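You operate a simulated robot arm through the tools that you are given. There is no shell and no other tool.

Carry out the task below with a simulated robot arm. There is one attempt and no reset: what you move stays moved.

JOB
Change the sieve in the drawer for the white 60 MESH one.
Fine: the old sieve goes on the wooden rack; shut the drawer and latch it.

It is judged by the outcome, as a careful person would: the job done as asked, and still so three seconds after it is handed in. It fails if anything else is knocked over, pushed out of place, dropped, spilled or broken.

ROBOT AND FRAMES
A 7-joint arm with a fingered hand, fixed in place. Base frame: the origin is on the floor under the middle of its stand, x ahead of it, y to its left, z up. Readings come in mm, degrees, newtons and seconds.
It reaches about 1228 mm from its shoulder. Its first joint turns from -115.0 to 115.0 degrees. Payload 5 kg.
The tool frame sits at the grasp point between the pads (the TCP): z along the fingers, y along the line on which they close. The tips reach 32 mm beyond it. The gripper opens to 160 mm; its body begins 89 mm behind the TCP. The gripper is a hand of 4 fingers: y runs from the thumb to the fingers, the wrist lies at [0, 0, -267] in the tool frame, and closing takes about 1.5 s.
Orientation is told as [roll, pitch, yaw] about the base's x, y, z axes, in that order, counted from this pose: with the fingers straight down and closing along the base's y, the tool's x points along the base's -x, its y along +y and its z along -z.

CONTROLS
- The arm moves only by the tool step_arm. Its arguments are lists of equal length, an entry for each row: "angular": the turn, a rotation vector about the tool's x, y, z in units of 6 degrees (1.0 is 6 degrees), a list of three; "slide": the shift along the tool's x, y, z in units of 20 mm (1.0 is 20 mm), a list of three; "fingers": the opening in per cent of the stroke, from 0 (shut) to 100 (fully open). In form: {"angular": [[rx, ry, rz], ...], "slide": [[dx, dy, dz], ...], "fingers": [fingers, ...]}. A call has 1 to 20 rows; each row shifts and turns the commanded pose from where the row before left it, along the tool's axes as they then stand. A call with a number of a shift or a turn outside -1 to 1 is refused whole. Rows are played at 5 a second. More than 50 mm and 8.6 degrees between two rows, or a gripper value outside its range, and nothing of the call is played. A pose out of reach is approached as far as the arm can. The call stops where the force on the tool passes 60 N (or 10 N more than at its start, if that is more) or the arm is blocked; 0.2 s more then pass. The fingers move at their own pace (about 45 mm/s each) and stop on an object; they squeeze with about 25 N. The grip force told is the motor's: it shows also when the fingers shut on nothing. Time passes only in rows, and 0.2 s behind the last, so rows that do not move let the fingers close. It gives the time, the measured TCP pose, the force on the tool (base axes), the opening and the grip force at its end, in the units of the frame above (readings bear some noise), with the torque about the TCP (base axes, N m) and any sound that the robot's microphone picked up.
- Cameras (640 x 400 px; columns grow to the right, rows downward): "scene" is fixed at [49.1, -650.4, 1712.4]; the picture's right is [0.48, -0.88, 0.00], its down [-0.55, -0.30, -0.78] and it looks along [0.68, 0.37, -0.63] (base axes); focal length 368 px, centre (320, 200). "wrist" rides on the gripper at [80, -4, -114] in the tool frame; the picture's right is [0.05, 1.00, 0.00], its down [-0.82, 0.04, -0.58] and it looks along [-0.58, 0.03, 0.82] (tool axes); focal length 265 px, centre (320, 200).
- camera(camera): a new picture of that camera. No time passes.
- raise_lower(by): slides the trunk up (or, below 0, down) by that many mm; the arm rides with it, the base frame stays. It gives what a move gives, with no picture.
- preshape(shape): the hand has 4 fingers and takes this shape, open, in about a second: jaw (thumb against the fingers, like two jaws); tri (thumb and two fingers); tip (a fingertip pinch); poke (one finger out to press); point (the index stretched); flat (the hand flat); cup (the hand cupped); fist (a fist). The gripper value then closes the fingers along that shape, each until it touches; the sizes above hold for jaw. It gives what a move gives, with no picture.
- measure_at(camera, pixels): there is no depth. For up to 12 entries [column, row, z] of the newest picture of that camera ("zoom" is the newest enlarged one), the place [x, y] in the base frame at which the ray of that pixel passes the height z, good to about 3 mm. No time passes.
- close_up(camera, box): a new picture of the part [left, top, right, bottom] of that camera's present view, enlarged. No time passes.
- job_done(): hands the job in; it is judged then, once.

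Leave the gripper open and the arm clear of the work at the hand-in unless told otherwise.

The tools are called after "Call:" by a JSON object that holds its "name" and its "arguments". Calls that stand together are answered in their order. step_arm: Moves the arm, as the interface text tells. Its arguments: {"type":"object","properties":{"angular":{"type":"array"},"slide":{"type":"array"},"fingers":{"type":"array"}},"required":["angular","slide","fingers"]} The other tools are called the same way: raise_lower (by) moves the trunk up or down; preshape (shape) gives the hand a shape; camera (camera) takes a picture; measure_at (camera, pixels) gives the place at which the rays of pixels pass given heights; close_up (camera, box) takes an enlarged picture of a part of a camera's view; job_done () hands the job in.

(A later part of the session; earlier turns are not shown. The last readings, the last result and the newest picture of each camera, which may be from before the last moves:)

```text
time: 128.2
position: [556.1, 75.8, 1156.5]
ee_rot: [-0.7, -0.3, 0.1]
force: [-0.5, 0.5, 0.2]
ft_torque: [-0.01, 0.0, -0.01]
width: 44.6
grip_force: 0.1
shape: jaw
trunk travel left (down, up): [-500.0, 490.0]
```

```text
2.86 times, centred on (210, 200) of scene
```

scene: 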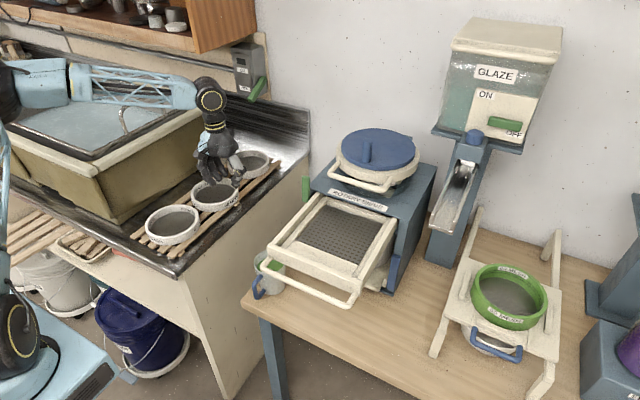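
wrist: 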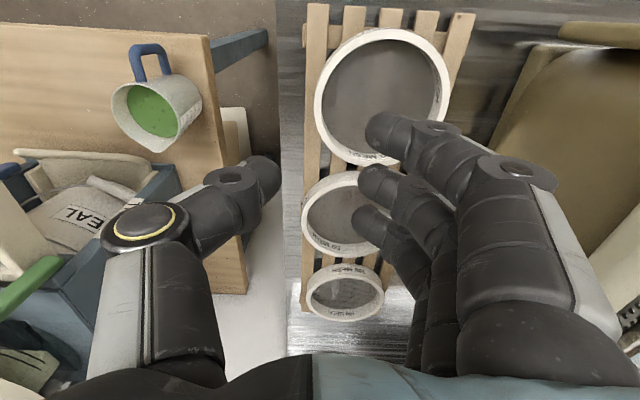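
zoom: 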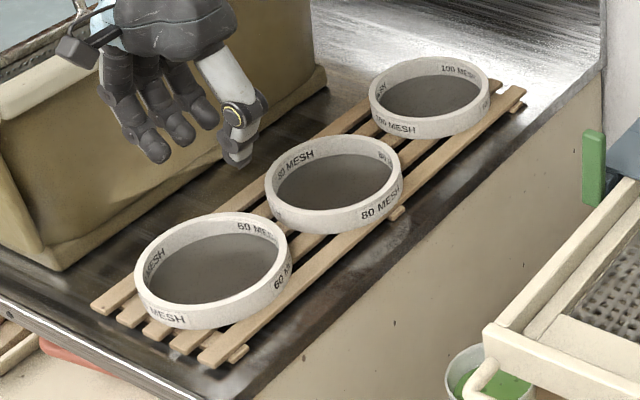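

All three sieves stand neatly on the rack. I'll measure the 60 MESH rim in this view.

Call:
{"name": "measure_at", "arguments": {"camera": "wrist", "pixels": [[314, 96, 950], [449, 96, 950], [381, 28, 950], [381, 168, 950], [326, 96, 950], [301, 210, 950], [350, 172, 950], [350, 255, 950]]}}

Call:
{"name": "close_up", "arguments": {"camera": "wrist", "box": [290, 10, 470, 190]}}

```text
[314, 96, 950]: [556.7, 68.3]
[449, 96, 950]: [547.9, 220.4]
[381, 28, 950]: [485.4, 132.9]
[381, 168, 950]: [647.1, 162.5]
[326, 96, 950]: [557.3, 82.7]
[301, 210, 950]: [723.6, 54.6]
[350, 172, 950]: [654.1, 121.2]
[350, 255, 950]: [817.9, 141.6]
```

```text
2.22 times, centred on (380, 100) of wrist
```

zoom: 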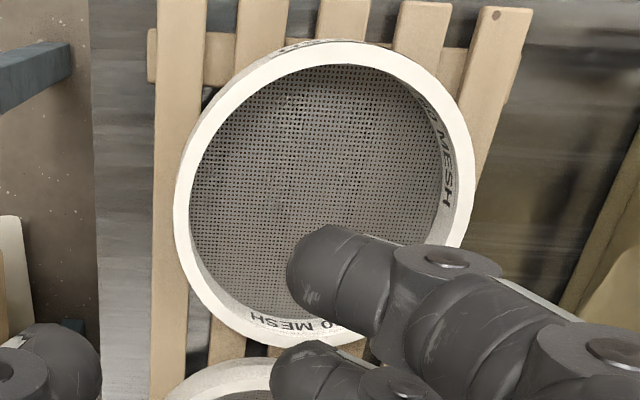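

The rim's near-right wall is at y 68–77, with the sieve centre (567,144). I'll align TCP to (566,72) and descend to just above.

Call:
{"name": "step_arm", "arguments": {"angular": [[0, 0, 0], [0, 0, 0], [0, 0, 0], [0, 0, 0], [0, 0, 0], [0, 0, 0], [0, 0, 0], [0, 0, 0], [0, 0, 0]], "slide": [[-0.5, -0.165, 0], [0, 0, 1], [0, 0, 1], [0, 0, 1], [0, 0, 1], [0, 0, 1], [0, 0, 1], [0, 0, 1], [0, 0, 0.5]], "fingers": [28, 28, 28, 28, 28, 28, 28, 28, 28]}}

Call:
{"name": "camera", "arguments": {"camera": "wrist"}}

Call:
{"name": "close_up", "arguments": {"camera": "scene", "box": [110, 140, 260, 270]}}

```text
time: 130.2
position: [568.0, 69.8, 1004.7]
ee_rot: [-0.6, -0.3, 0.1]
force: [-0.7, -0.6, 0.5]
ft_torque: [-0.03, -0.02, -0.02]
width: 44.2
grip_force: 0.2
shape: jaw
trunk travel left (down, up): [-500.0, 490.0]
```

```text
taken
```

wrist: 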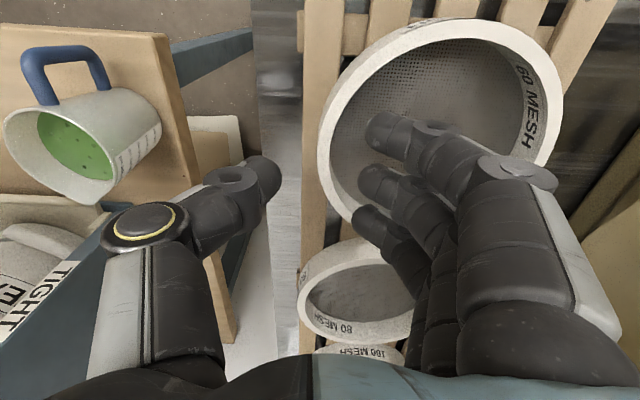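

```text
3.08 times, centred on (185, 205) of scene
```

zoom: 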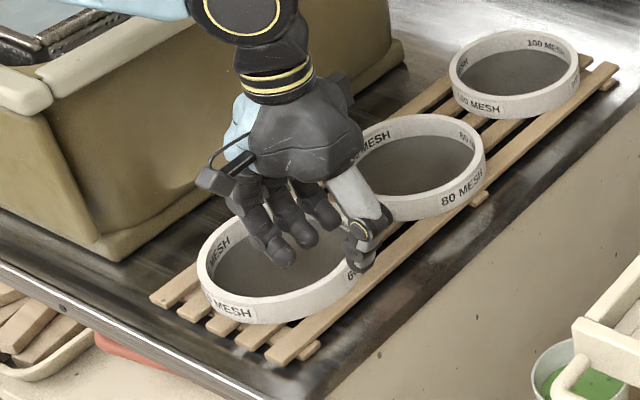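

The rim wall lies between thumb and fingers. I'll descend 37 mm and close on it.

Call:
{"name": "step_arm", "arguments": {"angular": [[0, 0, 0], [0, 0, 0], [0, 0, 0], [0, 0, 0]], "slide": [[0, 0.1, 0.6], [0, 0, 0.6], [0, 0, 0.5], [0, 0, 0.15]], "fingers": [28, 28, 28, 28]}}

Call:
{"name": "camera", "arguments": {"camera": "wrist"}}

```text
time: 131.2
position: [568.7, 70.3, 967.3]
ee_rot: [-0.7, -0.3, 0.1]
force: [0.5, -0.8, 0.6]
ft_torque: [0.03, 0.0, 0.01]
width: 44.4
grip_force: 0.1
shape: jaw
trunk travel left (down, up): [-500.0, 490.0]
```

```text
taken
```

wrist: 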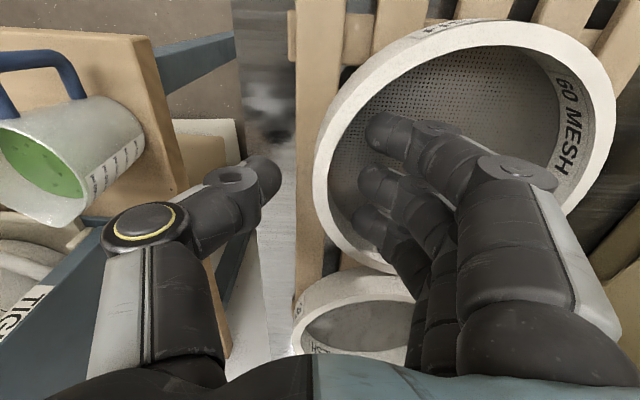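

No contact with the mesh. Closing on the rim.

Call:
{"name": "step_arm", "arguments": {"angular": [[0, 0, 0], [0, 0, 0], [0, 0, 0], [0, 0, 0], [0, 0, 0], [0, 0, 0]], "slide": [[0, 0, 0], [0, 0, 0], [0, 0, 0], [0, 0, 0], [0, 0, 0], [0, 0, 0]], "fingers": [15, 0, 0, 0, 0, 0]}}

Call:
{"name": "camera", "arguments": {"camera": "wrist"}}

Call:
{"name": "close_up", "arguments": {"camera": "scene", "box": [110, 140, 260, 270]}}

```text
time: 132.6
position: [568.7, 71.4, 968.0]
ee_rot: [-0.7, -0.3, 0.1]
force: [0.3, -0.1, -0.7]
ft_torque: [0.05, 0.02, 0.07]
width: 11.3
grip_force: 25.1
shape: jaw
trunk travel left (down, up): [-500.0, 490.0]
```

```text
taken
```

wrist: 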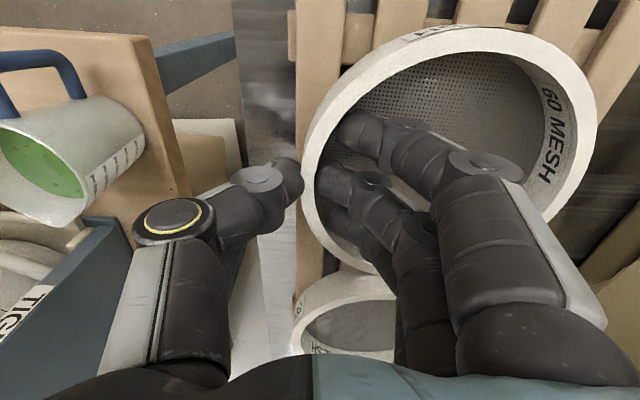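

```text
3.08 times, centred on (185, 205) of scene
```

zoom: 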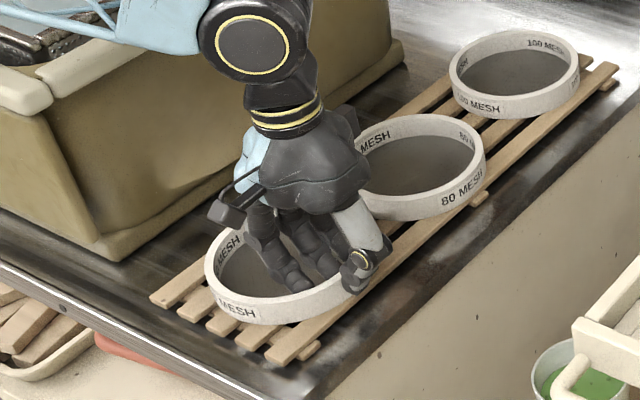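

Gripped (11.3 mm, 25 N). Lifting slowly.

Call:
{"name": "step_arm", "arguments": {"angular": [[0, 0, 0], [0, 0, 0], [0, 0, 0], [0, 0, 0], [0, 0, 0]], "slide": [[0, 0, -0.3], [0, 0, -0.4], [0, 0, -0.5], [0, 0, -0.6], [0, 0, -0.7]], "fingers": [0, 0, 0, 0, 0]}}

Call:
{"name": "camera", "arguments": {"camera": "wrist"}}

Call:
{"name": "close_up", "arguments": {"camera": "scene", "box": [110, 120, 260, 250]}}

```text
time: 133.8
position: [566.3, 72.7, 1019.4]
ee_rot: [-0.6, -0.3, 0.1]
force: [0.1, -0.6, -1.2]
ft_torque: [-0.05, 0.01, 0.03]
width: 11.2
grip_force: 25.3
shape: jaw
trunk travel left (down, up): [-500.0, 490.0]
```

```text
taken
```

wrist: 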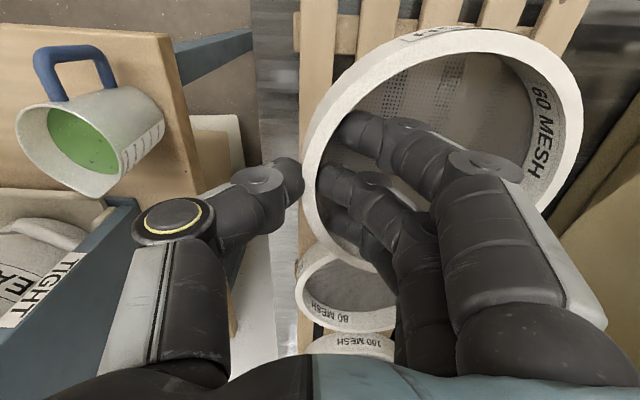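

```text
3.08 times, centred on (185, 185) of scene
```

zoom: 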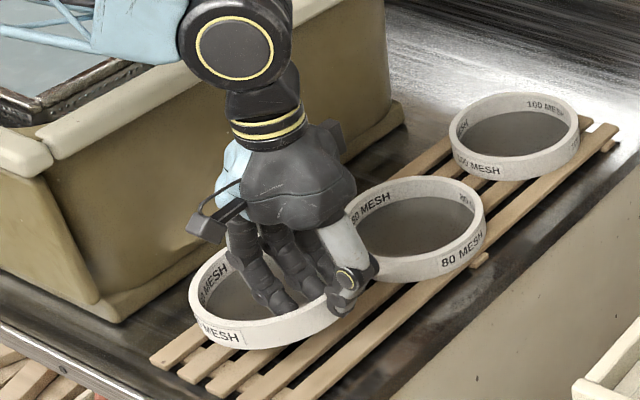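

The 60 MESH is up and secure. I'll raise it to z≈1275, then yaw -90°.

Call:
{"name": "step_arm", "arguments": {"angular": [[0, 0, 0], [0, 0, 0], [0, 0, 0], [0, 0, 0], [0, 0, 0], [0, 0, 0], [0, 0, 0], [0, 0, 0], [0, 0, 0], [0, 0, 0], [0, 0, 0], [0, 0, 0], [0, 0, 0]], "slide": [[0, 0, -0.98], [0, 0, -0.98], [0, 0, -0.98], [0, 0, -0.98], [0, 0, -0.98], [0, 0, -0.98], [0, 0, -0.98], [0, 0, -0.98], [0, 0, -0.98], [0, 0, -0.98], [0, 0, -0.98], [0, 0, -0.98], [0, 0, -0.98]], "fingers": [0, 0, 0, 0, 0, 0, 0, 0, 0, 0, 0, 0, 0]}}

Call:
{"name": "step_arm", "arguments": {"angular": [[0, 0, 1], [0, 0, 1], [0, 0, 1], [0, 0, 1], [0, 0, 1], [0, 0, 1], [0, 0, 1], [0, 0, 1], [0, 0, 1], [0, 0, 1], [0, 0, 1], [0, 0, 1], [0, 0, 1], [0, 0, 1], [0, 0, 1]], "slide": [[0, 0, 0], [0, 0, 0], [0, 0, 0], [0, 0, 0], [0, 0, 0], [0, 0, 0], [0, 0, 0], [0, 0, 0], [0, 0, 0], [0, 0, 0], [0, 0, 0], [0, 0, 0], [0, 0, 0], [0, 0, 0], [0, 0, 0]], "fingers": [0, 0, 0, 0, 0, 0, 0, 0, 0, 0, 0, 0, 0, 0, 0]}}

Call:
{"name": "camera", "arguments": {"camera": "scene"}}

```text
time: 136.6
position: [566.7, 77.1, 1272.6]
ee_rot: [-0.6, -0.3, 0.2]
force: [1.0, 0.0, -1.0]
ft_torque: [-0.12, -0.02, 0.0]
width: 11.7
grip_force: 24.8
shape: jaw
trunk travel left (down, up): [-500.0, 490.0]
```

```text
time: 139.8
position: [567.8, 76.0, 1272.9]
ee_rot: [0.3, -0.7, -90.0]
force: [0.5, 0.2, -0.8]
ft_torque: [0.01, 0.12, -0.02]
width: 11.6
grip_force: 25.0
shape: jaw
trunk travel left (down, up): [-500.0, 490.0]
```

```text
taken
```

scene: 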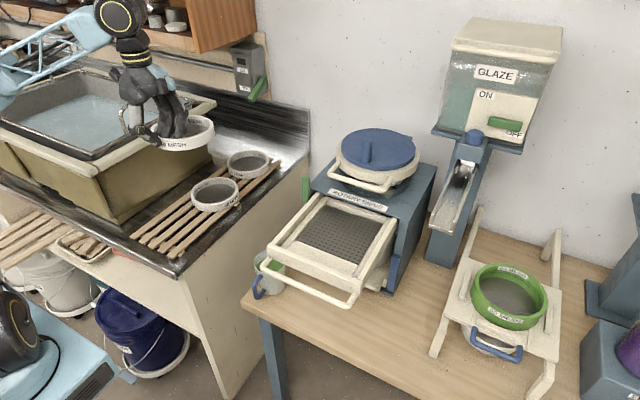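

Now travelling right to above the drawer, keeping x≈567 until there.

Call:
{"name": "step_arm", "arguments": {"angular": [[0, 0, 0], [0, 0, 0], [0, 0, 0], [0, 0, 0], [0, 0, 0], [0, 0, 0], [0, 0, 0], [0, 0, 0], [0, 0, 0], [0, 0, 0], [0, 0, 0], [0, 0, 0], [0, 0, 0], [0, 0, 0], [0, 0, 0], [0, 0, 0], [0, 0, 0], [0, 0, 0], [0, 0, 0], [0, 0, 0]], "slide": [[-1, 0, 0], [-1, 0, 0], [-1, 0, 0], [-1, 0, 0], [-1, 0, 0], [-1, 0, 0], [-1, 0, 0], [-1, 0, 0], [-1, 0, 0], [-1, 0, 0], [-1, 0, 0], [-1, 0, 0], [-1, 0, 0], [-1, 0, 0], [-1, 0, 0], [-1, 0, 0], [-1, 0, 0], [-1, 0, 0], [-1, 0, 0], [-1, 0, 0]], "fingers": [0, 0, 0, 0, 0, 0, 0, 0, 0, 0, 0, 0, 0, 0, 0, 0, 0, 0, 0, 0]}}

Call:
{"name": "camera", "arguments": {"camera": "wrist"}}

Call:
{"name": "camera", "arguments": {"camera": "scene"}}

```text
time: 144.0
position: [568.4, -325.7, 1277.4]
ee_rot: [0.3, -0.7, -89.9]
force: [-0.2, 0.1, -1.2]
ft_torque: [0.02, 0.05, 0.0]
width: 11.5
grip_force: 25.0
shape: jaw
trunk travel left (down, up): [-500.0, 490.0]
```

```text
taken
```

wrist: 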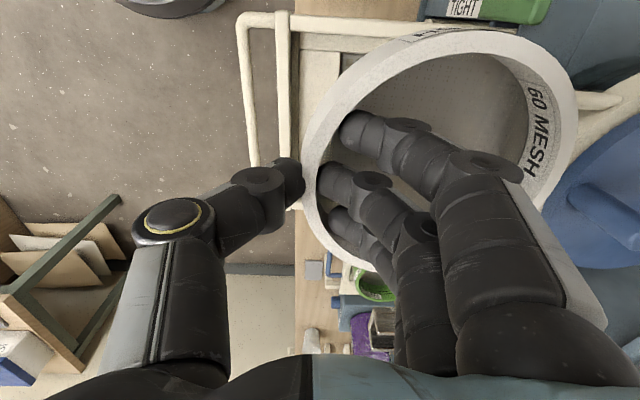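

```text
taken
```

scene: 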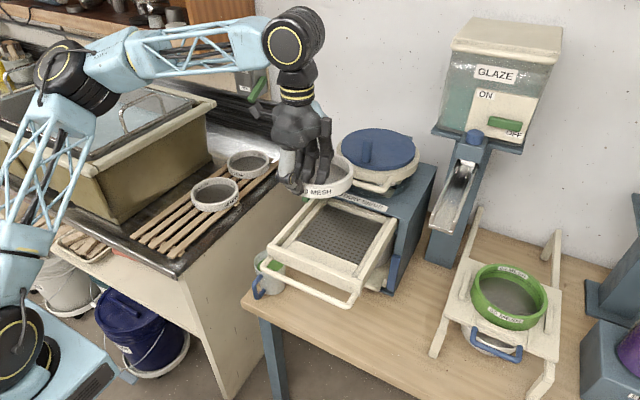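

I'm near the drawer with the 60 MESH. I'll align y to -374, stay back at x≈573 to clear the hopper handle, and descend to z≈1152.

Call:
{"name": "step_arm", "arguments": {"angular": [[0, 0, 0], [0, 0, 0], [0, 0, 0], [0, 0, 0], [0, 0, 0], [0, 0, 0], [0, 0, 0], [0, 0, 0], [0, 0, 0], [0, 0, 0]], "slide": [[-0.8, 0.08, 0], [-0.8, 0.08, 0], [-0.8, 0.08, 0], [0, 0, 0.9], [0, 0, 0.9], [0, 0, 0.9], [0, 0, 0.9], [0, 0, 0.9], [0, 0, 0.9], [0, 0, 0.85]], "fingers": [0, 0, 0, 0, 0, 0, 0, 0, 0, 0]}}

Call:
{"name": "camera", "arguments": {"camera": "wrist"}}

Call:
{"name": "close_up", "arguments": {"camera": "scene", "box": [250, 130, 410, 290]}}

```text
time: 146.2
position: [574.1, -375.7, 1156.3]
ee_rot: [0.3, -0.6, -89.8]
force: [-1.0, 0.2, -1.1]
ft_torque: [-0.01, 0.1, 0.03]
width: 11.9
grip_force: 24.8
shape: jaw
trunk travel left (down, up): [-500.0, 490.0]
```

```text
taken
```

wrist: 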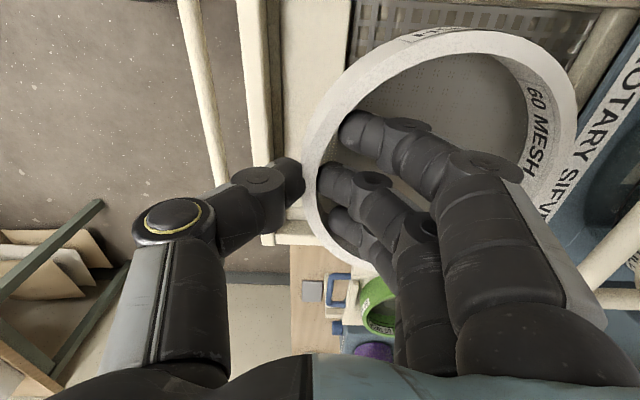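

```text
2.50 times, centred on (330, 210) of scene
```

zoom: 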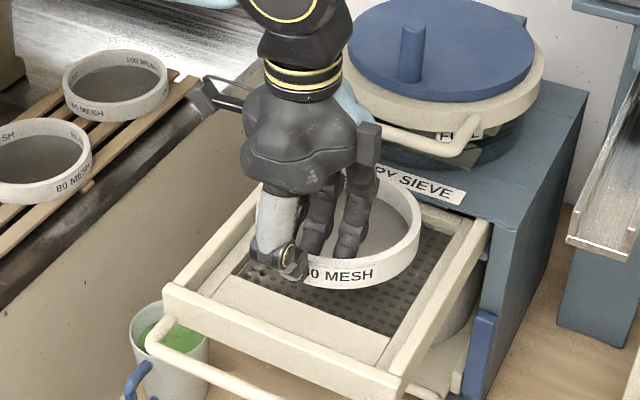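

The view is consistent: the sieve's over the drawer, slightly forward of the pocket. I'll move +27 mm in x, then down to z≈1115.

Call:
{"name": "step_arm", "arguments": {"angular": [[0, 0, 0], [0, 0, 0], [0, 0, 0], [0, 0, 0]], "slide": [[0.05, 0.7, 0.2], [0.03, 0.65, 0.2], [0, 0, 0.8], [0, 0, 0.8]], "fingers": [0, 0, 0, 0]}}

Call:
{"name": "camera", "arguments": {"camera": "wrist"}}

Call:
{"name": "close_up", "arguments": {"camera": "scene", "box": [250, 130, 410, 290]}}

```text
time: 147.2
position: [603.0, -374.3, 1113.6]
ee_rot: [0.3, -0.7, -89.9]
force: [-0.2, -1.1, -1.0]
ft_torque: [-0.02, 0.07, -0.05]
width: 11.4
grip_force: 25.2
shape: jaw
trunk travel left (down, up): [-500.0, 490.0]
```

```text
taken
```

wrist: 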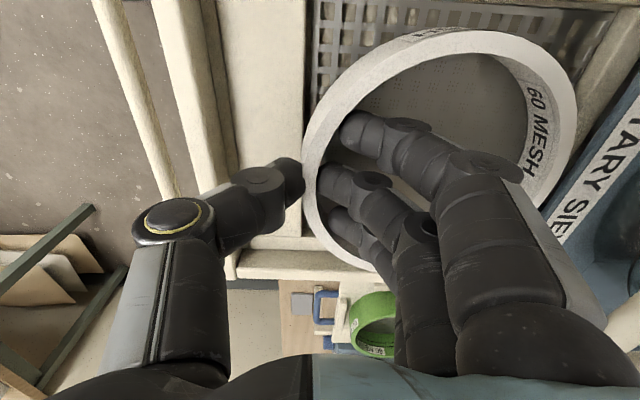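

```text
2.50 times, centred on (330, 210) of scene
```

zoom: 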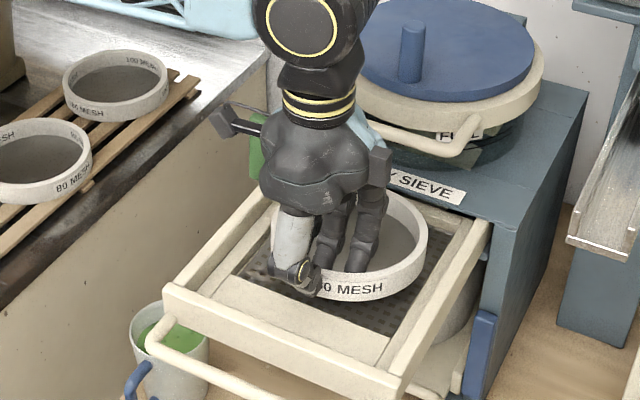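

Alignment matches how the 80 MESH sat when I gripped it. I'll lower slowly.

Call:
{"name": "step_arm", "arguments": {"angular": [[0, 0, 0], [0, 0, 0], [0, 0, 0], [0, 0, 0]], "slide": [[0, 0, 0.25], [0, 0, 0.25], [0, 0, 0.2], [0, 0, 0]], "fingers": [0, 0, 0, 0]}}

Call:
{"name": "camera", "arguments": {"camera": "wrist"}}

Call:
{"name": "close_up", "arguments": {"camera": "scene", "box": [270, 150, 390, 270]}}

```text
time: 148.2
position: [601.4, -372.8, 1099.8]
ee_rot: [0.3, -0.6, -89.9]
force: [-0.8, 0.1, -1.8]
ft_torque: [0.02, 0.1, 0.01]
width: 11.4
grip_force: 25.3
shape: jaw
trunk travel left (down, up): [-500.0, 490.0]
```

```text
taken
```

wrist: 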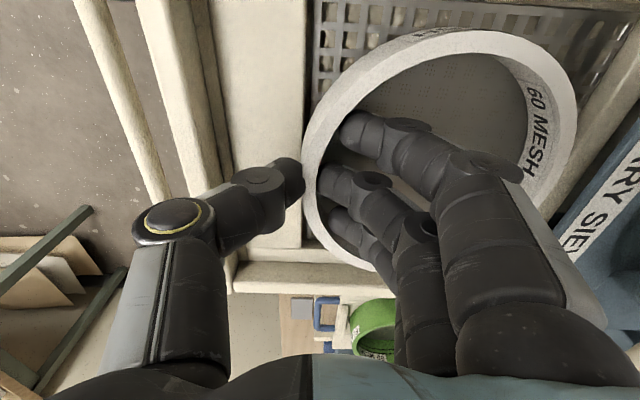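

```text
3.33 times, centred on (330, 210) of scene
```

zoom: 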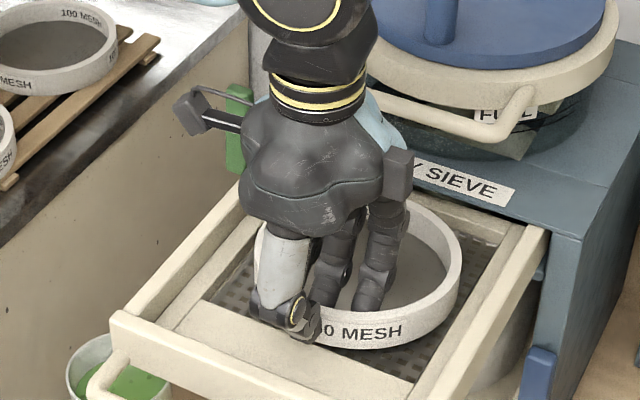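

Still free with good margins. Continuing down in small steps.

Call:
{"name": "step_arm", "arguments": {"angular": [[0, 0, 0], [0, 0, 0], [0, 0, 0]], "slide": [[0, 0, 0.2], [0, 0, 0.15], [0, 0, 0]], "fingers": [0, 0, 0]}}

Call:
{"name": "close_up", "arguments": {"camera": "scene", "box": [270, 150, 390, 270]}}

```text
time: 149.0
position: [601.1, -374.4, 1094.7]
ee_rot: [0.4, -0.8, -90.0]
force: [1.2, -2.6, 27.2]
ft_torque: [0.06, 0.05, -0.01]
width: 12.2
grip_force: 24.8
shape: jaw
trunk travel left (down, up): [-500.0, 490.0]
```

```text
3.33 times, centred on (330, 210) of scene
```

zoom: 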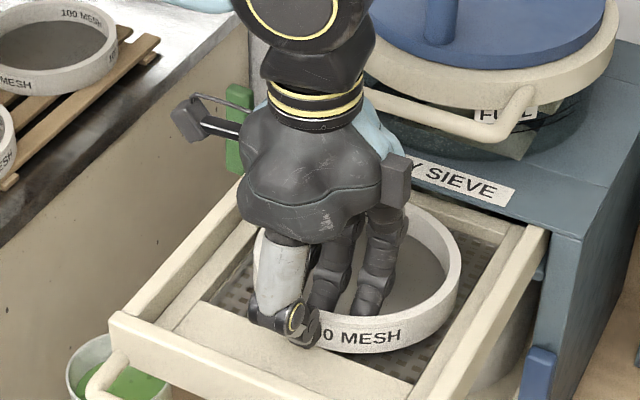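

Contact (27 N) about 5 mm earlier than expected, directly under the grip. The front edge may be sitting on the ledge lip rather than in the pocket. I'll look closely before doing anything.

Call:
{"name": "camera", "arguments": {"camera": "wrist"}}

Call:
{"name": "close_up", "arguments": {"camera": "wrist", "box": [220, 0, 480, 290]}}

Call:
{"name": "close_up", "arguments": {"camera": "scene", "box": [300, 210, 380, 260]}}

```text
taken
```

wrist: 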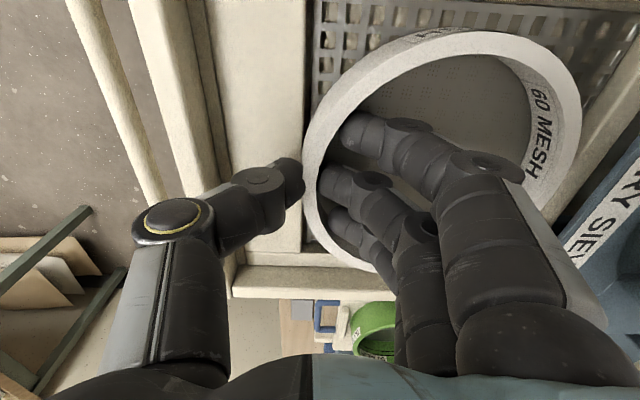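

```text
1.38 times, centred on (350, 145) of wrist
```

zoom: 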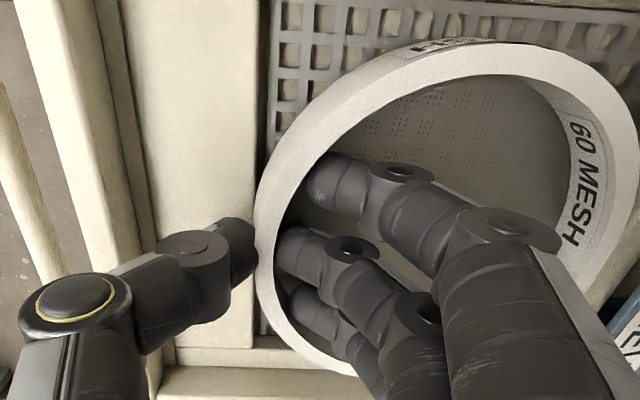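

```text
8.00 times, centred on (340, 235) of scene
```

zoom: 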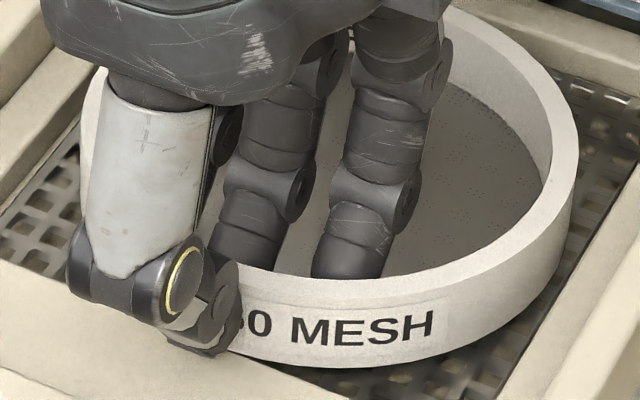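

The view confirms it. The sieve's front edge is at x≈591 and the ledge lip at x≈593, so it overhangs by a couple of mm. I'll lift 8 mm, shift +6 mm in x, and lower again.

Call:
{"name": "step_arm", "arguments": {"angular": [[0, 0, 0], [0, 0, 0], [0, 0, 0], [0, 0, 0], [0, 0, 0]], "slide": [[0, 0, -0.5], [0.05, 0.33, 0], [0, 0, 0.2], [0, 0, 0.2], [0, 0, 0]], "fingers": [0, 0, 0, 0, 0]}}

Call:
{"name": "close_up", "arguments": {"camera": "wrist", "box": [220, 0, 480, 290]}}

```text
time: 150.2
position: [608.0, -372.2, 1095.0]
ee_rot: [0.2, -0.6, -89.9]
force: [0.9, -0.3, 0.0]
ft_torque: [0.01, -0.05, -0.05]
width: 11.8
grip_force: 24.4
shape: jaw
trunk travel left (down, up): [-500.0, 490.0]
```

```text
1.38 times, centred on (350, 145) of wrist
```

zoom: 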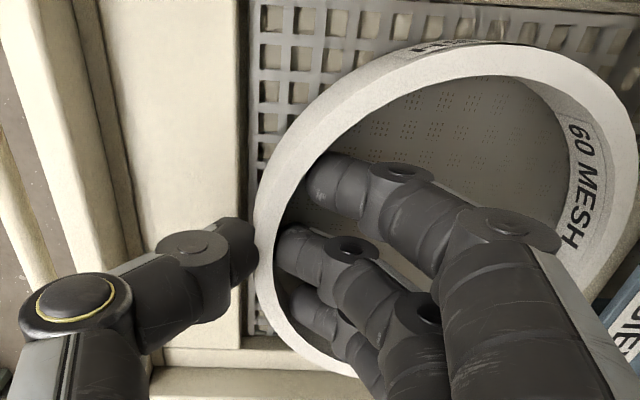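

No contact force now at the same height, so the front edge has cleared the lip. Lowering the last few mm.

Call:
{"name": "step_arm", "arguments": {"angular": [[0, 0, 0], [0, 0, 0], [0, 0, 0]], "slide": [[0, 0, 0.12], [0, 0, 0.12], [0, 0, 0]], "fingers": [0, 0, 0]}}

Call:
{"name": "close_up", "arguments": {"camera": "scene", "box": [280, 160, 400, 270]}}

```text
time: 151.0
position: [609.0, -371.7, 1091.3]
ee_rot: [0.3, -0.6, -89.9]
force: [-0.5, -0.7, 0.3]
ft_torque: [0.03, -0.1, -0.03]
width: 11.7
grip_force: 24.5
shape: jaw
trunk travel left (down, up): [-500.0, 490.0]
```

```text
3.64 times, centred on (340, 215) of scene
```

zoom: 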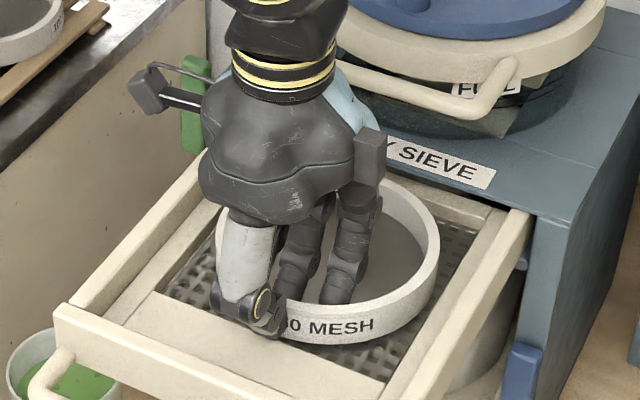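

The far side touches the floor (torque change). Three more mm to seat the near side.

Call:
{"name": "step_arm", "arguments": {"angular": [[0, 0, 0], [0, 0, 0], [0, 0, 0]], "slide": [[0, 0, 0.12], [0, 0, 0.1], [0, 0, 0]], "fingers": [0, 0, 0]}}

Call:
{"name": "close_up", "arguments": {"camera": "wrist", "box": [220, 0, 480, 290]}}

```text
time: 151.8
position: [607.4, -371.6, 1089.4]
ee_rot: [0.5, -0.8, -89.9]
force: [1.5, 0.6, 30.9]
ft_torque: [0.25, 0.37, -0.01]
width: 12.4
grip_force: 25.4
shape: jaw
trunk travel left (down, up): [-500.0, 490.0]
```

```text
1.38 times, centred on (350, 145) of wrist
```

zoom: 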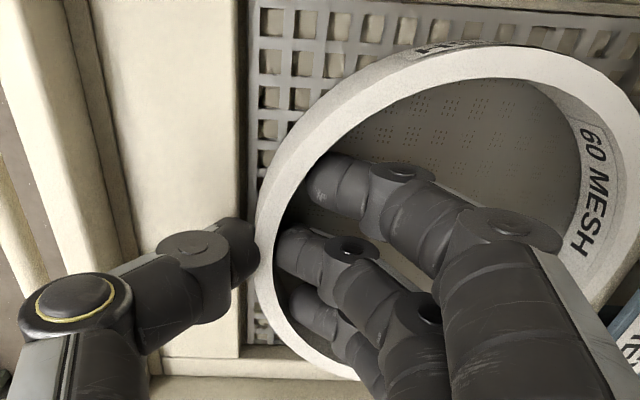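

Seated at TCP z≈1089, as predicted. I'll ease up 2 mm, open, and lift out.

Call:
{"name": "step_arm", "arguments": {"angular": [[0, 0, 0], [0, 0, 0], [0, 0, 0], [0, 0, 0], [0, 0, 0], [0, 0, 0], [0, 0, 0], [0, 0, 0], [0, 0, 0], [0, 0, 0]], "slide": [[0, 0, -0.12], [0, 0, 0], [0, 0, 0], [0, 0, 0], [0, 0, -0.5], [0, 0, -1], [0, 0, -1], [0, 0, -1], [0, -0.5, -1], [0, -0.5, -1]], "fingers": [0, 28, 28, 28, 28, 28, 28, 28, 28, 28]}}

Call:
{"name": "camera", "arguments": {"camera": "wrist"}}

Call:
{"name": "close_up", "arguments": {"camera": "scene", "box": [250, 150, 410, 300]}}

```text
time: 154.0
position: [585.4, -371.4, 1200.2]
ee_rot: [0.3, -0.6, -89.9]
force: [0.3, 0.3, 0.1]
ft_torque: [0.02, -0.04, -0.02]
width: 44.1
grip_force: 0.2
shape: jaw
trunk travel left (down, up): [-500.0, 490.0]
```

```text
taken
```

wrist: 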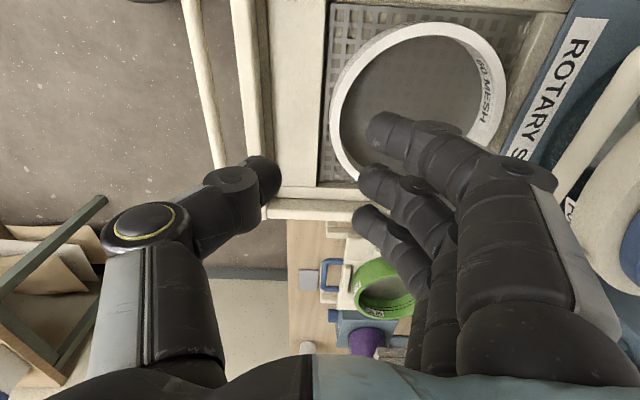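

```text
2.67 times, centred on (330, 225) of scene
```

zoom: 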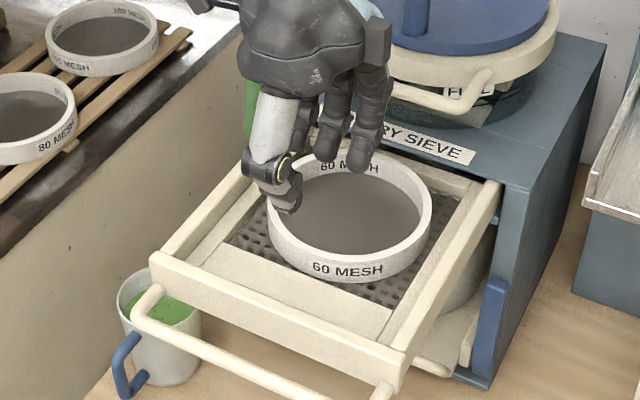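

The 60 MESH sits in the pocket. I'll zoom in and measure to confirm it's inside on all sides and flat.

Call:
{"name": "close_up", "arguments": {"camera": "wrist", "box": [300, 0, 560, 220]}}

Call:
{"name": "measure_at", "arguments": {"camera": "wrist", "pixels": [[331, 105, 1070], [508, 100, 1070], [420, 22, 1070], [410, 184, 1070], [321, 105, 1050], [330, 3, 1050], [320, 186, 1050], [345, 186, 1050]]}}

Call:
{"name": "close_up", "arguments": {"camera": "scene", "box": [300, 195, 390, 265]}}

```text
1.82 times, centred on (430, 110) of wrist
```

zoom: 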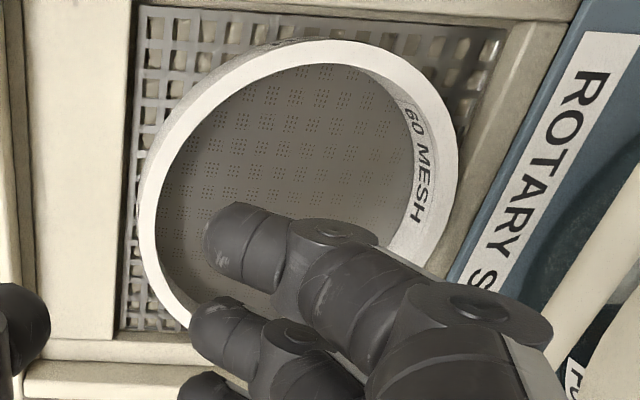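

```text
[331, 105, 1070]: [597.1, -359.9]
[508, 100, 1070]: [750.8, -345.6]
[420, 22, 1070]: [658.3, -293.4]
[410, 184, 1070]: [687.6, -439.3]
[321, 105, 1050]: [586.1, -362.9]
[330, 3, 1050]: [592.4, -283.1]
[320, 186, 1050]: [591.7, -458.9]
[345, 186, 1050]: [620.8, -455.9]
```

```text
5.71 times, centred on (345, 230) of scene
```

zoom: 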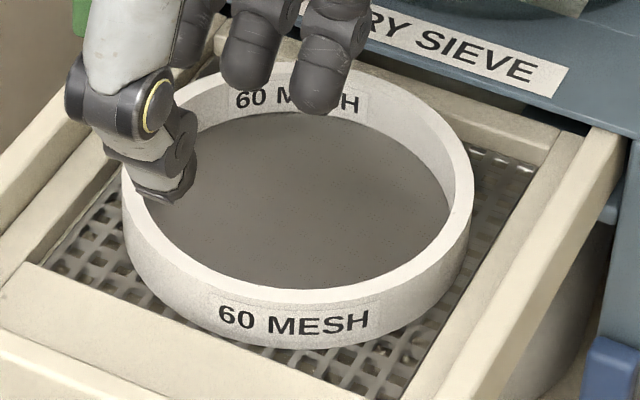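

The sieve lies flat in the pocket (x 597–751, y -293…-440). Now to close the drawer. I'll rise, move back, and pitch the hand forward 90° so it's level with the fingers above and the thumb below, facing the bar.

Call:
{"name": "step_arm", "arguments": {"angular": [[0, 0, 0], [0, 0, 0], [0, 0, 0], [0, 0, 0], [0, 0, 0], [-1, 0, 0], [-1, 0, 0], [-1, 0, 0], [-1, 0, 0], [-1, 0, 0], [-1, 0, 0], [-1, 0, 0], [-1, 0, 0], [-1, 0, 0], [-1, 0, 0], [-1, 0, 0], [-1, 0, 0], [-1, 0, 0], [-1, 0, 0], [-1, 0, 0]], "slide": [[0, -0.6, -0.8], [0, -0.6, -0.8], [0, -0.6, -0.8], [0, -0.6, -0.8], [0, -0.6, -0.8], [0, 0, 0], [0, 0, 0], [0, 0, 0], [0, 0, 0], [0, 0, 0], [0, 0, 0], [0, 0, 0], [0, 0, 0], [0, 0, 0], [0, 0, 0], [0, 0, 0], [0, 0, 0], [0, 0, 0], [0, 0, 0], [0, 0, 0]], "fingers": [28, 28, 28, 28, 28, 40, 50, 50, 50, 50, 50, 50, 50, 50, 50, 50, 50, 50, 50, 50]}}

Call:
{"name": "camera", "arguments": {"camera": "scene"}}

```text
time: 158.2
position: [528.4, -371.4, 1278.7]
ee_rot: [90.4, -0.6, -89.9]
force: [-0.3, -0.1, 0.6]
ft_torque: [0.02, 0.04, 0.04]
width: 79.2
grip_force: 0.1
shape: jaw
trunk travel left (down, up): [-500.0, 490.0]
```

```text
taken
```

scene: 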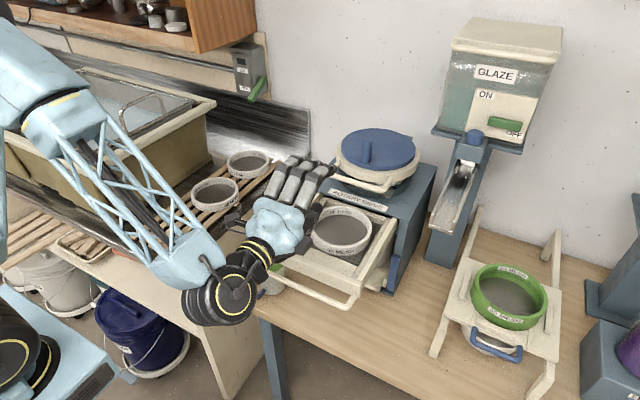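

Level pose reached. Now back to x≈424 and down to bar height in front of the handle.

Call:
{"name": "step_arm", "arguments": {"angular": [[0, 0, 0], [0, 0, 0], [0, 0, 0], [0, 0, 0], [0, 0, 0], [0, 0, 0], [0, 0, 0], [0, 0, 0], [0, 0, 0], [0, 0, 0], [0, 0, 0], [0, 0, 0], [0, 0, 0], [0, 0, 0], [0, 0, 0], [0, 0, 0], [0, 0, 0], [0, 0, 0]], "slide": [[0, 0, -0.87], [0, 0, -0.87], [0, 0, -0.87], [0, 0, -0.87], [0, 0, -0.87], [0, 0, -0.87], [0, -0.98, 0], [0, -0.98, 0], [0, -0.98, 0], [0, -0.98, 0], [0, -0.98, 0], [0, -0.98, 0], [0, -0.98, 0], [0, -0.98, 0], [0, -0.98, 0], [0, -0.98, 0], [0, -0.98, 0], [0, -0.98, 0]], "fingers": [50, 50, 50, 50, 50, 50, 50, 50, 50, 50, 50, 50, 50, 50, 50, 50, 50, 50]}}

Call:
{"name": "camera", "arguments": {"camera": "wrist"}}

Call:
{"name": "camera", "arguments": {"camera": "scene"}}

```text
time: 162.0
position: [421.7, -373.5, 1043.3]
ee_rot: [90.3, -0.5, -89.9]
force: [-0.5, 0.0, 0.4]
ft_torque: [-0.04, 0.05, 0.03]
width: 79.4
grip_force: 0.0
shape: jaw
trunk travel left (down, up): [-500.0, 490.0]
```

```text
taken
```

wrist: 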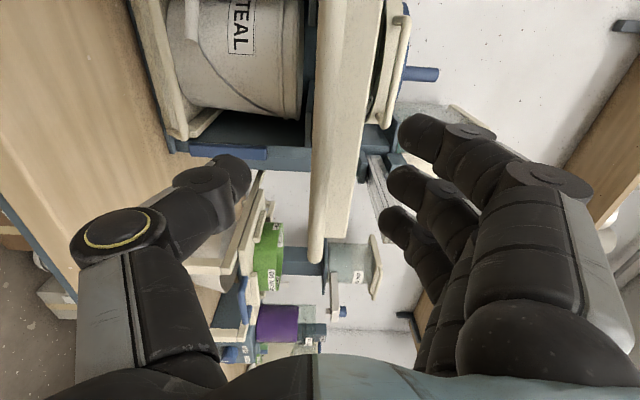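

```text
taken
```

scene: 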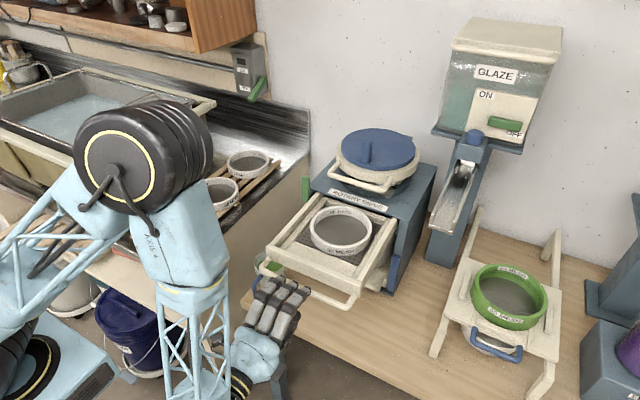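

I'm in line with the bar. Forward 63 mm and close around it.

Call:
{"name": "step_arm", "arguments": {"angular": [[0, 0, 0], [0, 0, 0], [0, 0, 0], [0, 0, 0], [0, 0, 0], [0, 0, 0], [0, 0, 0], [0, 0, 0], [0, 0, 0], [0, 0, 0], [0, 0, 0]], "slide": [[0, 0, 0.8], [0, 0, 0.8], [0, 0, 0.8], [0, 0, 0.75], [0, 0, 0], [0, 0, 0], [0, 0, 0], [0, 0, 0], [0, 0, 0], [0, 0, 0], [0, 0, 0]], "fingers": [50, 50, 50, 50, 30, 15, 0, 0, 0, 0, 0]}}

Call:
{"name": "camera", "arguments": {"camera": "wrist"}}

Call:
{"name": "close_up", "arguments": {"camera": "scene", "box": [230, 190, 390, 320]}}

```text
time: 164.4
position: [486.5, -374.1, 1042.3]
ee_rot: [90.4, -0.6, -90.0]
force: [1.0, -0.2, 2.8]
ft_torque: [0.2, -0.06, -0.03]
width: 18.2
grip_force: 25.4
shape: jaw
trunk travel left (down, up): [-500.0, 490.0]
```

```text
taken
```

wrist: 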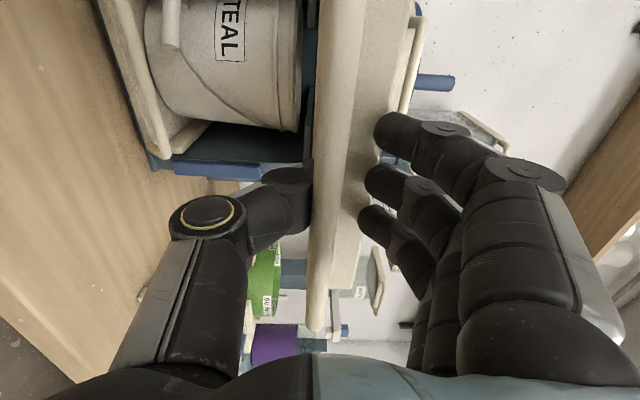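

```text
3.08 times, centred on (310, 255) of scene
```

zoom: 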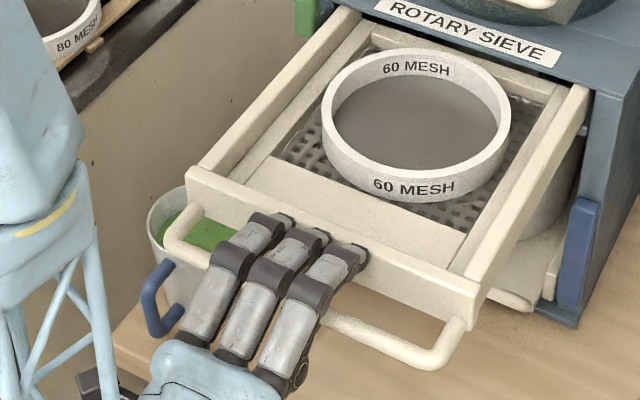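

The bar is pinched (18 mm, 25 N). The drawer slides with almost no force, so I'll push forward 40 mm and watch.

Call:
{"name": "step_arm", "arguments": {"angular": [[0, 0, 0], [0, 0, 0], [0, 0, 0], [0, 0, 0], [0, 0, 0]], "slide": [[0, 0, 0.3], [0, 0, 0.4], [0, 0, 0.4], [0, 0, 0.4], [0, 0, 0.4]], "fingers": [0, 0, 0, 0, 0]}}

Call:
{"name": "close_up", "arguments": {"camera": "scene", "box": [230, 170, 410, 310]}}

```text
time: 165.6
position: [525.4, -372.6, 1042.5]
ee_rot: [90.3, -0.6, -89.8]
force: [0.8, 0.5, 0.4]
ft_torque: [0.22, -0.01, 0.0]
width: 18.1
grip_force: 25.0
shape: jaw
trunk travel left (down, up): [-500.0, 490.0]
```

```text
2.86 times, centred on (320, 240) of scene
```

zoom: 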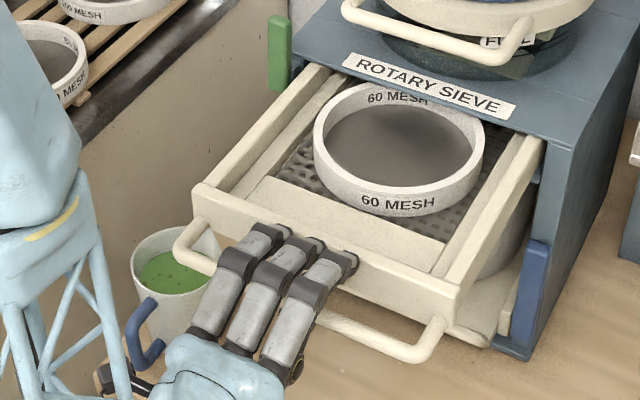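

The drawer moves in with the hand and the sieve passes under the plate edge. Continuing 80 mm.

Call:
{"name": "step_arm", "arguments": {"angular": [[0, 0, 0], [0, 0, 0], [0, 0, 0], [0, 0, 0], [0, 0, 0], [0, 0, 0], [0, 0, 0], [0, 0, 0]], "slide": [[0, 0, 0.5], [0, 0, 0.5], [0, 0, 0.5], [0, 0, 0.5], [0, 0, 0.5], [0, 0, 0.5], [0, 0, 0.5], [0, 0, 0.5]], "fingers": [0, 0, 0, 0, 0, 0, 0, 0]}}

Call:
{"name": "close_up", "arguments": {"camera": "scene", "box": [250, 150, 410, 290]}}

```text
time: 167.4
position: [603.9, -372.8, 1043.3]
ee_rot: [90.3, -0.7, -90.0]
force: [0.3, 0.9, -4.5]
ft_torque: [0.21, 0.24, -0.04]
width: 17.8
grip_force: 25.4
shape: jaw
trunk travel left (down, up): [-500.0, 490.0]
```

```text
2.86 times, centred on (330, 220) of scene
```

zoom: 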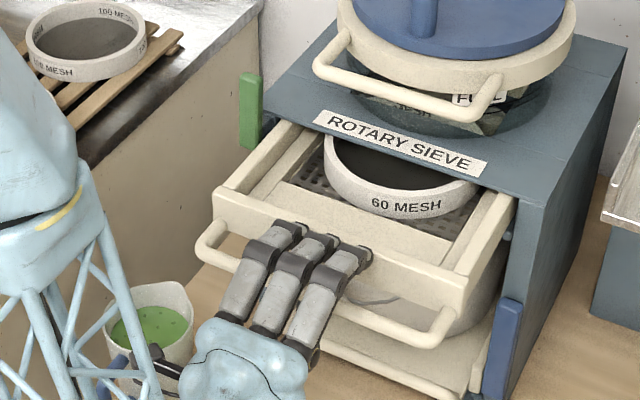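

Continuing another 80 mm.

Call:
{"name": "step_arm", "arguments": {"angular": [[0, 0, 0], [0, 0, 0], [0, 0, 0], [0, 0, 0], [0, 0, 0], [0, 0, 0], [0, 0, 0], [0, 0, 0]], "slide": [[0, 0, 0.5], [0, 0, 0.5], [0, 0, 0.5], [0, 0, 0.5], [0, 0, 0.5], [0, 0, 0.5], [0, 0, 0.5], [0, 0, 0.4]], "fingers": [0, 0, 0, 0, 0, 0, 0, 0]}}

Call:
{"name": "close_up", "arguments": {"camera": "scene", "box": [270, 140, 430, 280]}}

```text
time: 169.2
position: [684.0, -373.0, 1043.5]
ee_rot: [90.4, -0.6, -89.9]
force: [0.4, -3.1, -4.7]
ft_torque: [0.28, 0.32, -0.2]
width: 17.8
grip_force: 25.7
shape: jaw
trunk travel left (down, up): [-500.0, 490.0]
```

```text
2.86 times, centred on (350, 210) of scene
```

zoom: 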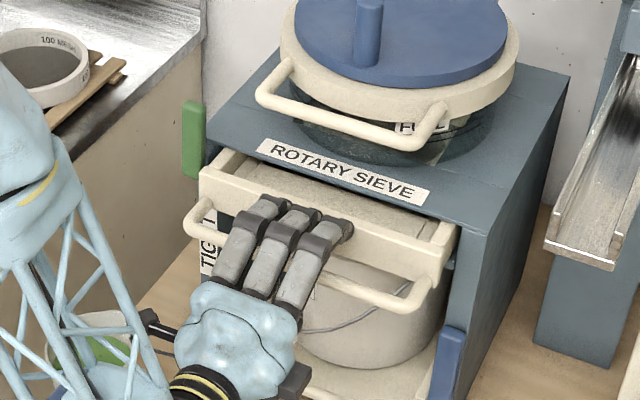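

About 25 mm left, fingertips on the panel's face. Closing further in small steps.

Call:
{"name": "step_arm", "arguments": {"angular": [[0, 0, 0], [0, 0, 0], [0, 0, 0], [0, 0, 0]], "slide": [[0, 0, 0.3], [0, 0, 0.3], [0, 0, 0.25], [0, 0, 0]], "fingers": [0, 0, 0, 0]}}

Call:
{"name": "close_up", "arguments": {"camera": "scene", "box": [270, 140, 430, 280]}}

```text
time: 170.2
position: [699.6, -373.9, 1043.5]
ee_rot: [90.3, -0.5, -89.9]
force: [0.1, -4.1, -4.8]
ft_torque: [0.29, 0.34, -0.15]
width: 17.7
grip_force: 25.4
shape: jaw
trunk travel left (down, up): [-500.0, 490.0]
```

```text
2.86 times, centred on (350, 210) of scene
```

zoom: 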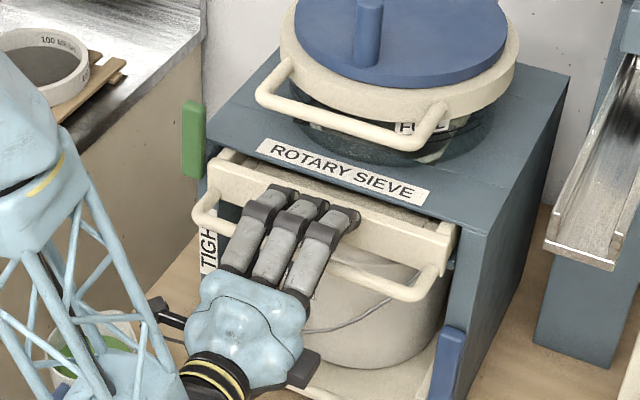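

Call:
{"name": "step_arm", "arguments": {"angular": [[0, 0, 0], [0, 0, 0], [0, 0, 0], [0, 0, 0]], "slide": [[0, 0, 0.2], [0, 0, 0.2], [0, 0, 0.15], [0, 0, 0]], "fingers": [0, 0, 0, 0]}}

Call:
{"name": "close_up", "arguments": {"camera": "scene", "box": [270, 140, 430, 280]}}

```text
time: 171.2
position: [710.3, -373.5, 1043.4]
ee_rot: [90.3, -0.6, -90.0]
force: [-0.5, -3.9, -5.0]
ft_torque: [0.27, 0.28, -0.18]
width: 17.3
grip_force: 24.8
shape: jaw
trunk travel left (down, up): [-500.0, 490.0]
```

```text
2.86 times, centred on (350, 210) of scene
```

zoom: 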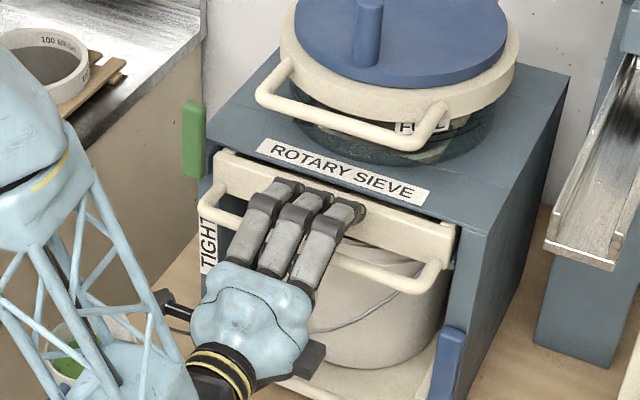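

Nearly flush. I'll press on in small steps until the stop is felt.

Call:
{"name": "step_arm", "arguments": {"angular": [[0, 0, 0], [0, 0, 0], [0, 0, 0]], "slide": [[0, 0, 0.2], [0, 0, 0.2], [0, 0, 0]], "fingers": [0, 0, 0]}}

Call:
{"name": "close_up", "arguments": {"camera": "scene", "box": [270, 140, 430, 280]}}

```text
time: 171.8
position: [712.9, -373.7, 1043.5]
ee_rot: [90.1, -0.5, -90.2]
force: [-42.1, 5.3, 2.2]
ft_torque: [0.11, -1.13, 0.21]
width: 19.8
grip_force: 24.7
shape: jaw
trunk travel left (down, up): [-500.0, 490.0]
stopped in row 3: the force on the tool passed its limit at 62 N (the readings are from after the stop); the commanded pose is now the measured one
```

```text
2.86 times, centred on (350, 210) of scene
```

zoom: 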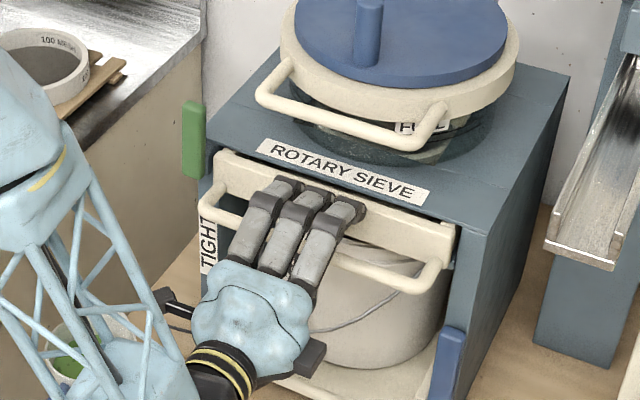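

The drawer is home against its stop. I'll open the hand and back away.

Call:
{"name": "step_arm", "arguments": {"angular": [[0, 0, 0], [0, 0, 0], [0, 0, 0], [0, 0, 0], [0, 0, 0], [0, 0, 0], [0, 0, 0], [0, 0, 0], [0, 0, 0], [0, 0, 0]], "slide": [[0, 0, 0], [0, 0, 0], [0, 0, 0], [0, 0, 0], [0, 0, -0.5], [0, 0, -1], [0, 0, -1], [0, 0, -1], [0, 0, -1], [0, 0, -1]], "fingers": [50, 50, 50, 50, 50, 50, 50, 50, 50, 50]}}

Call:
{"name": "camera", "arguments": {"camera": "wrist"}}

Call:
{"name": "close_up", "arguments": {"camera": "scene", "box": [270, 140, 430, 290]}}

```text
time: 174.0
position: [608.0, -372.7, 1039.6]
ee_rot: [90.0, -0.5, -90.0]
force: [0.0, -0.4, 0.1]
ft_torque: [0.01, -0.02, 0.0]
width: 79.3
grip_force: 0.0
shape: jaw
trunk travel left (down, up): [-500.0, 490.0]
```

```text
taken
```

wrist: 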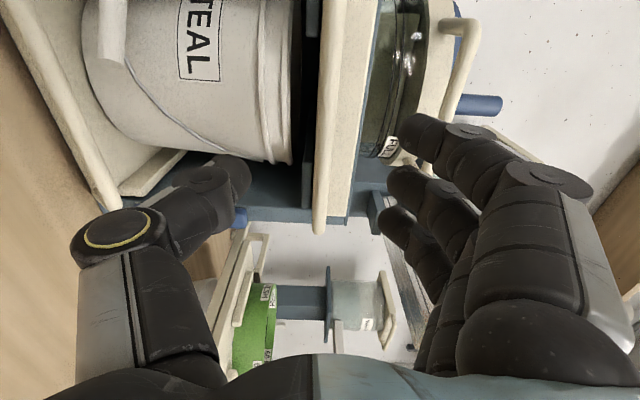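

```text
2.67 times, centred on (350, 215) of scene
```

zoom: 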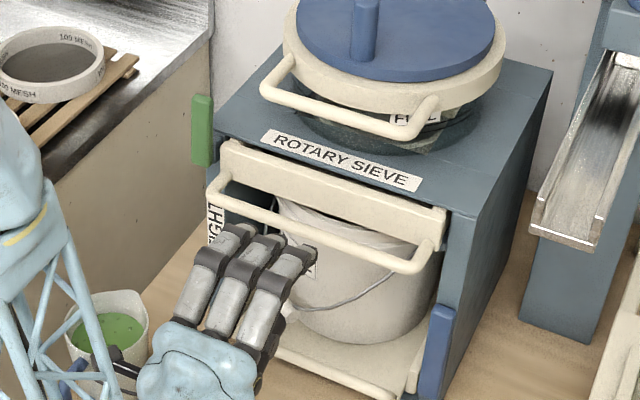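

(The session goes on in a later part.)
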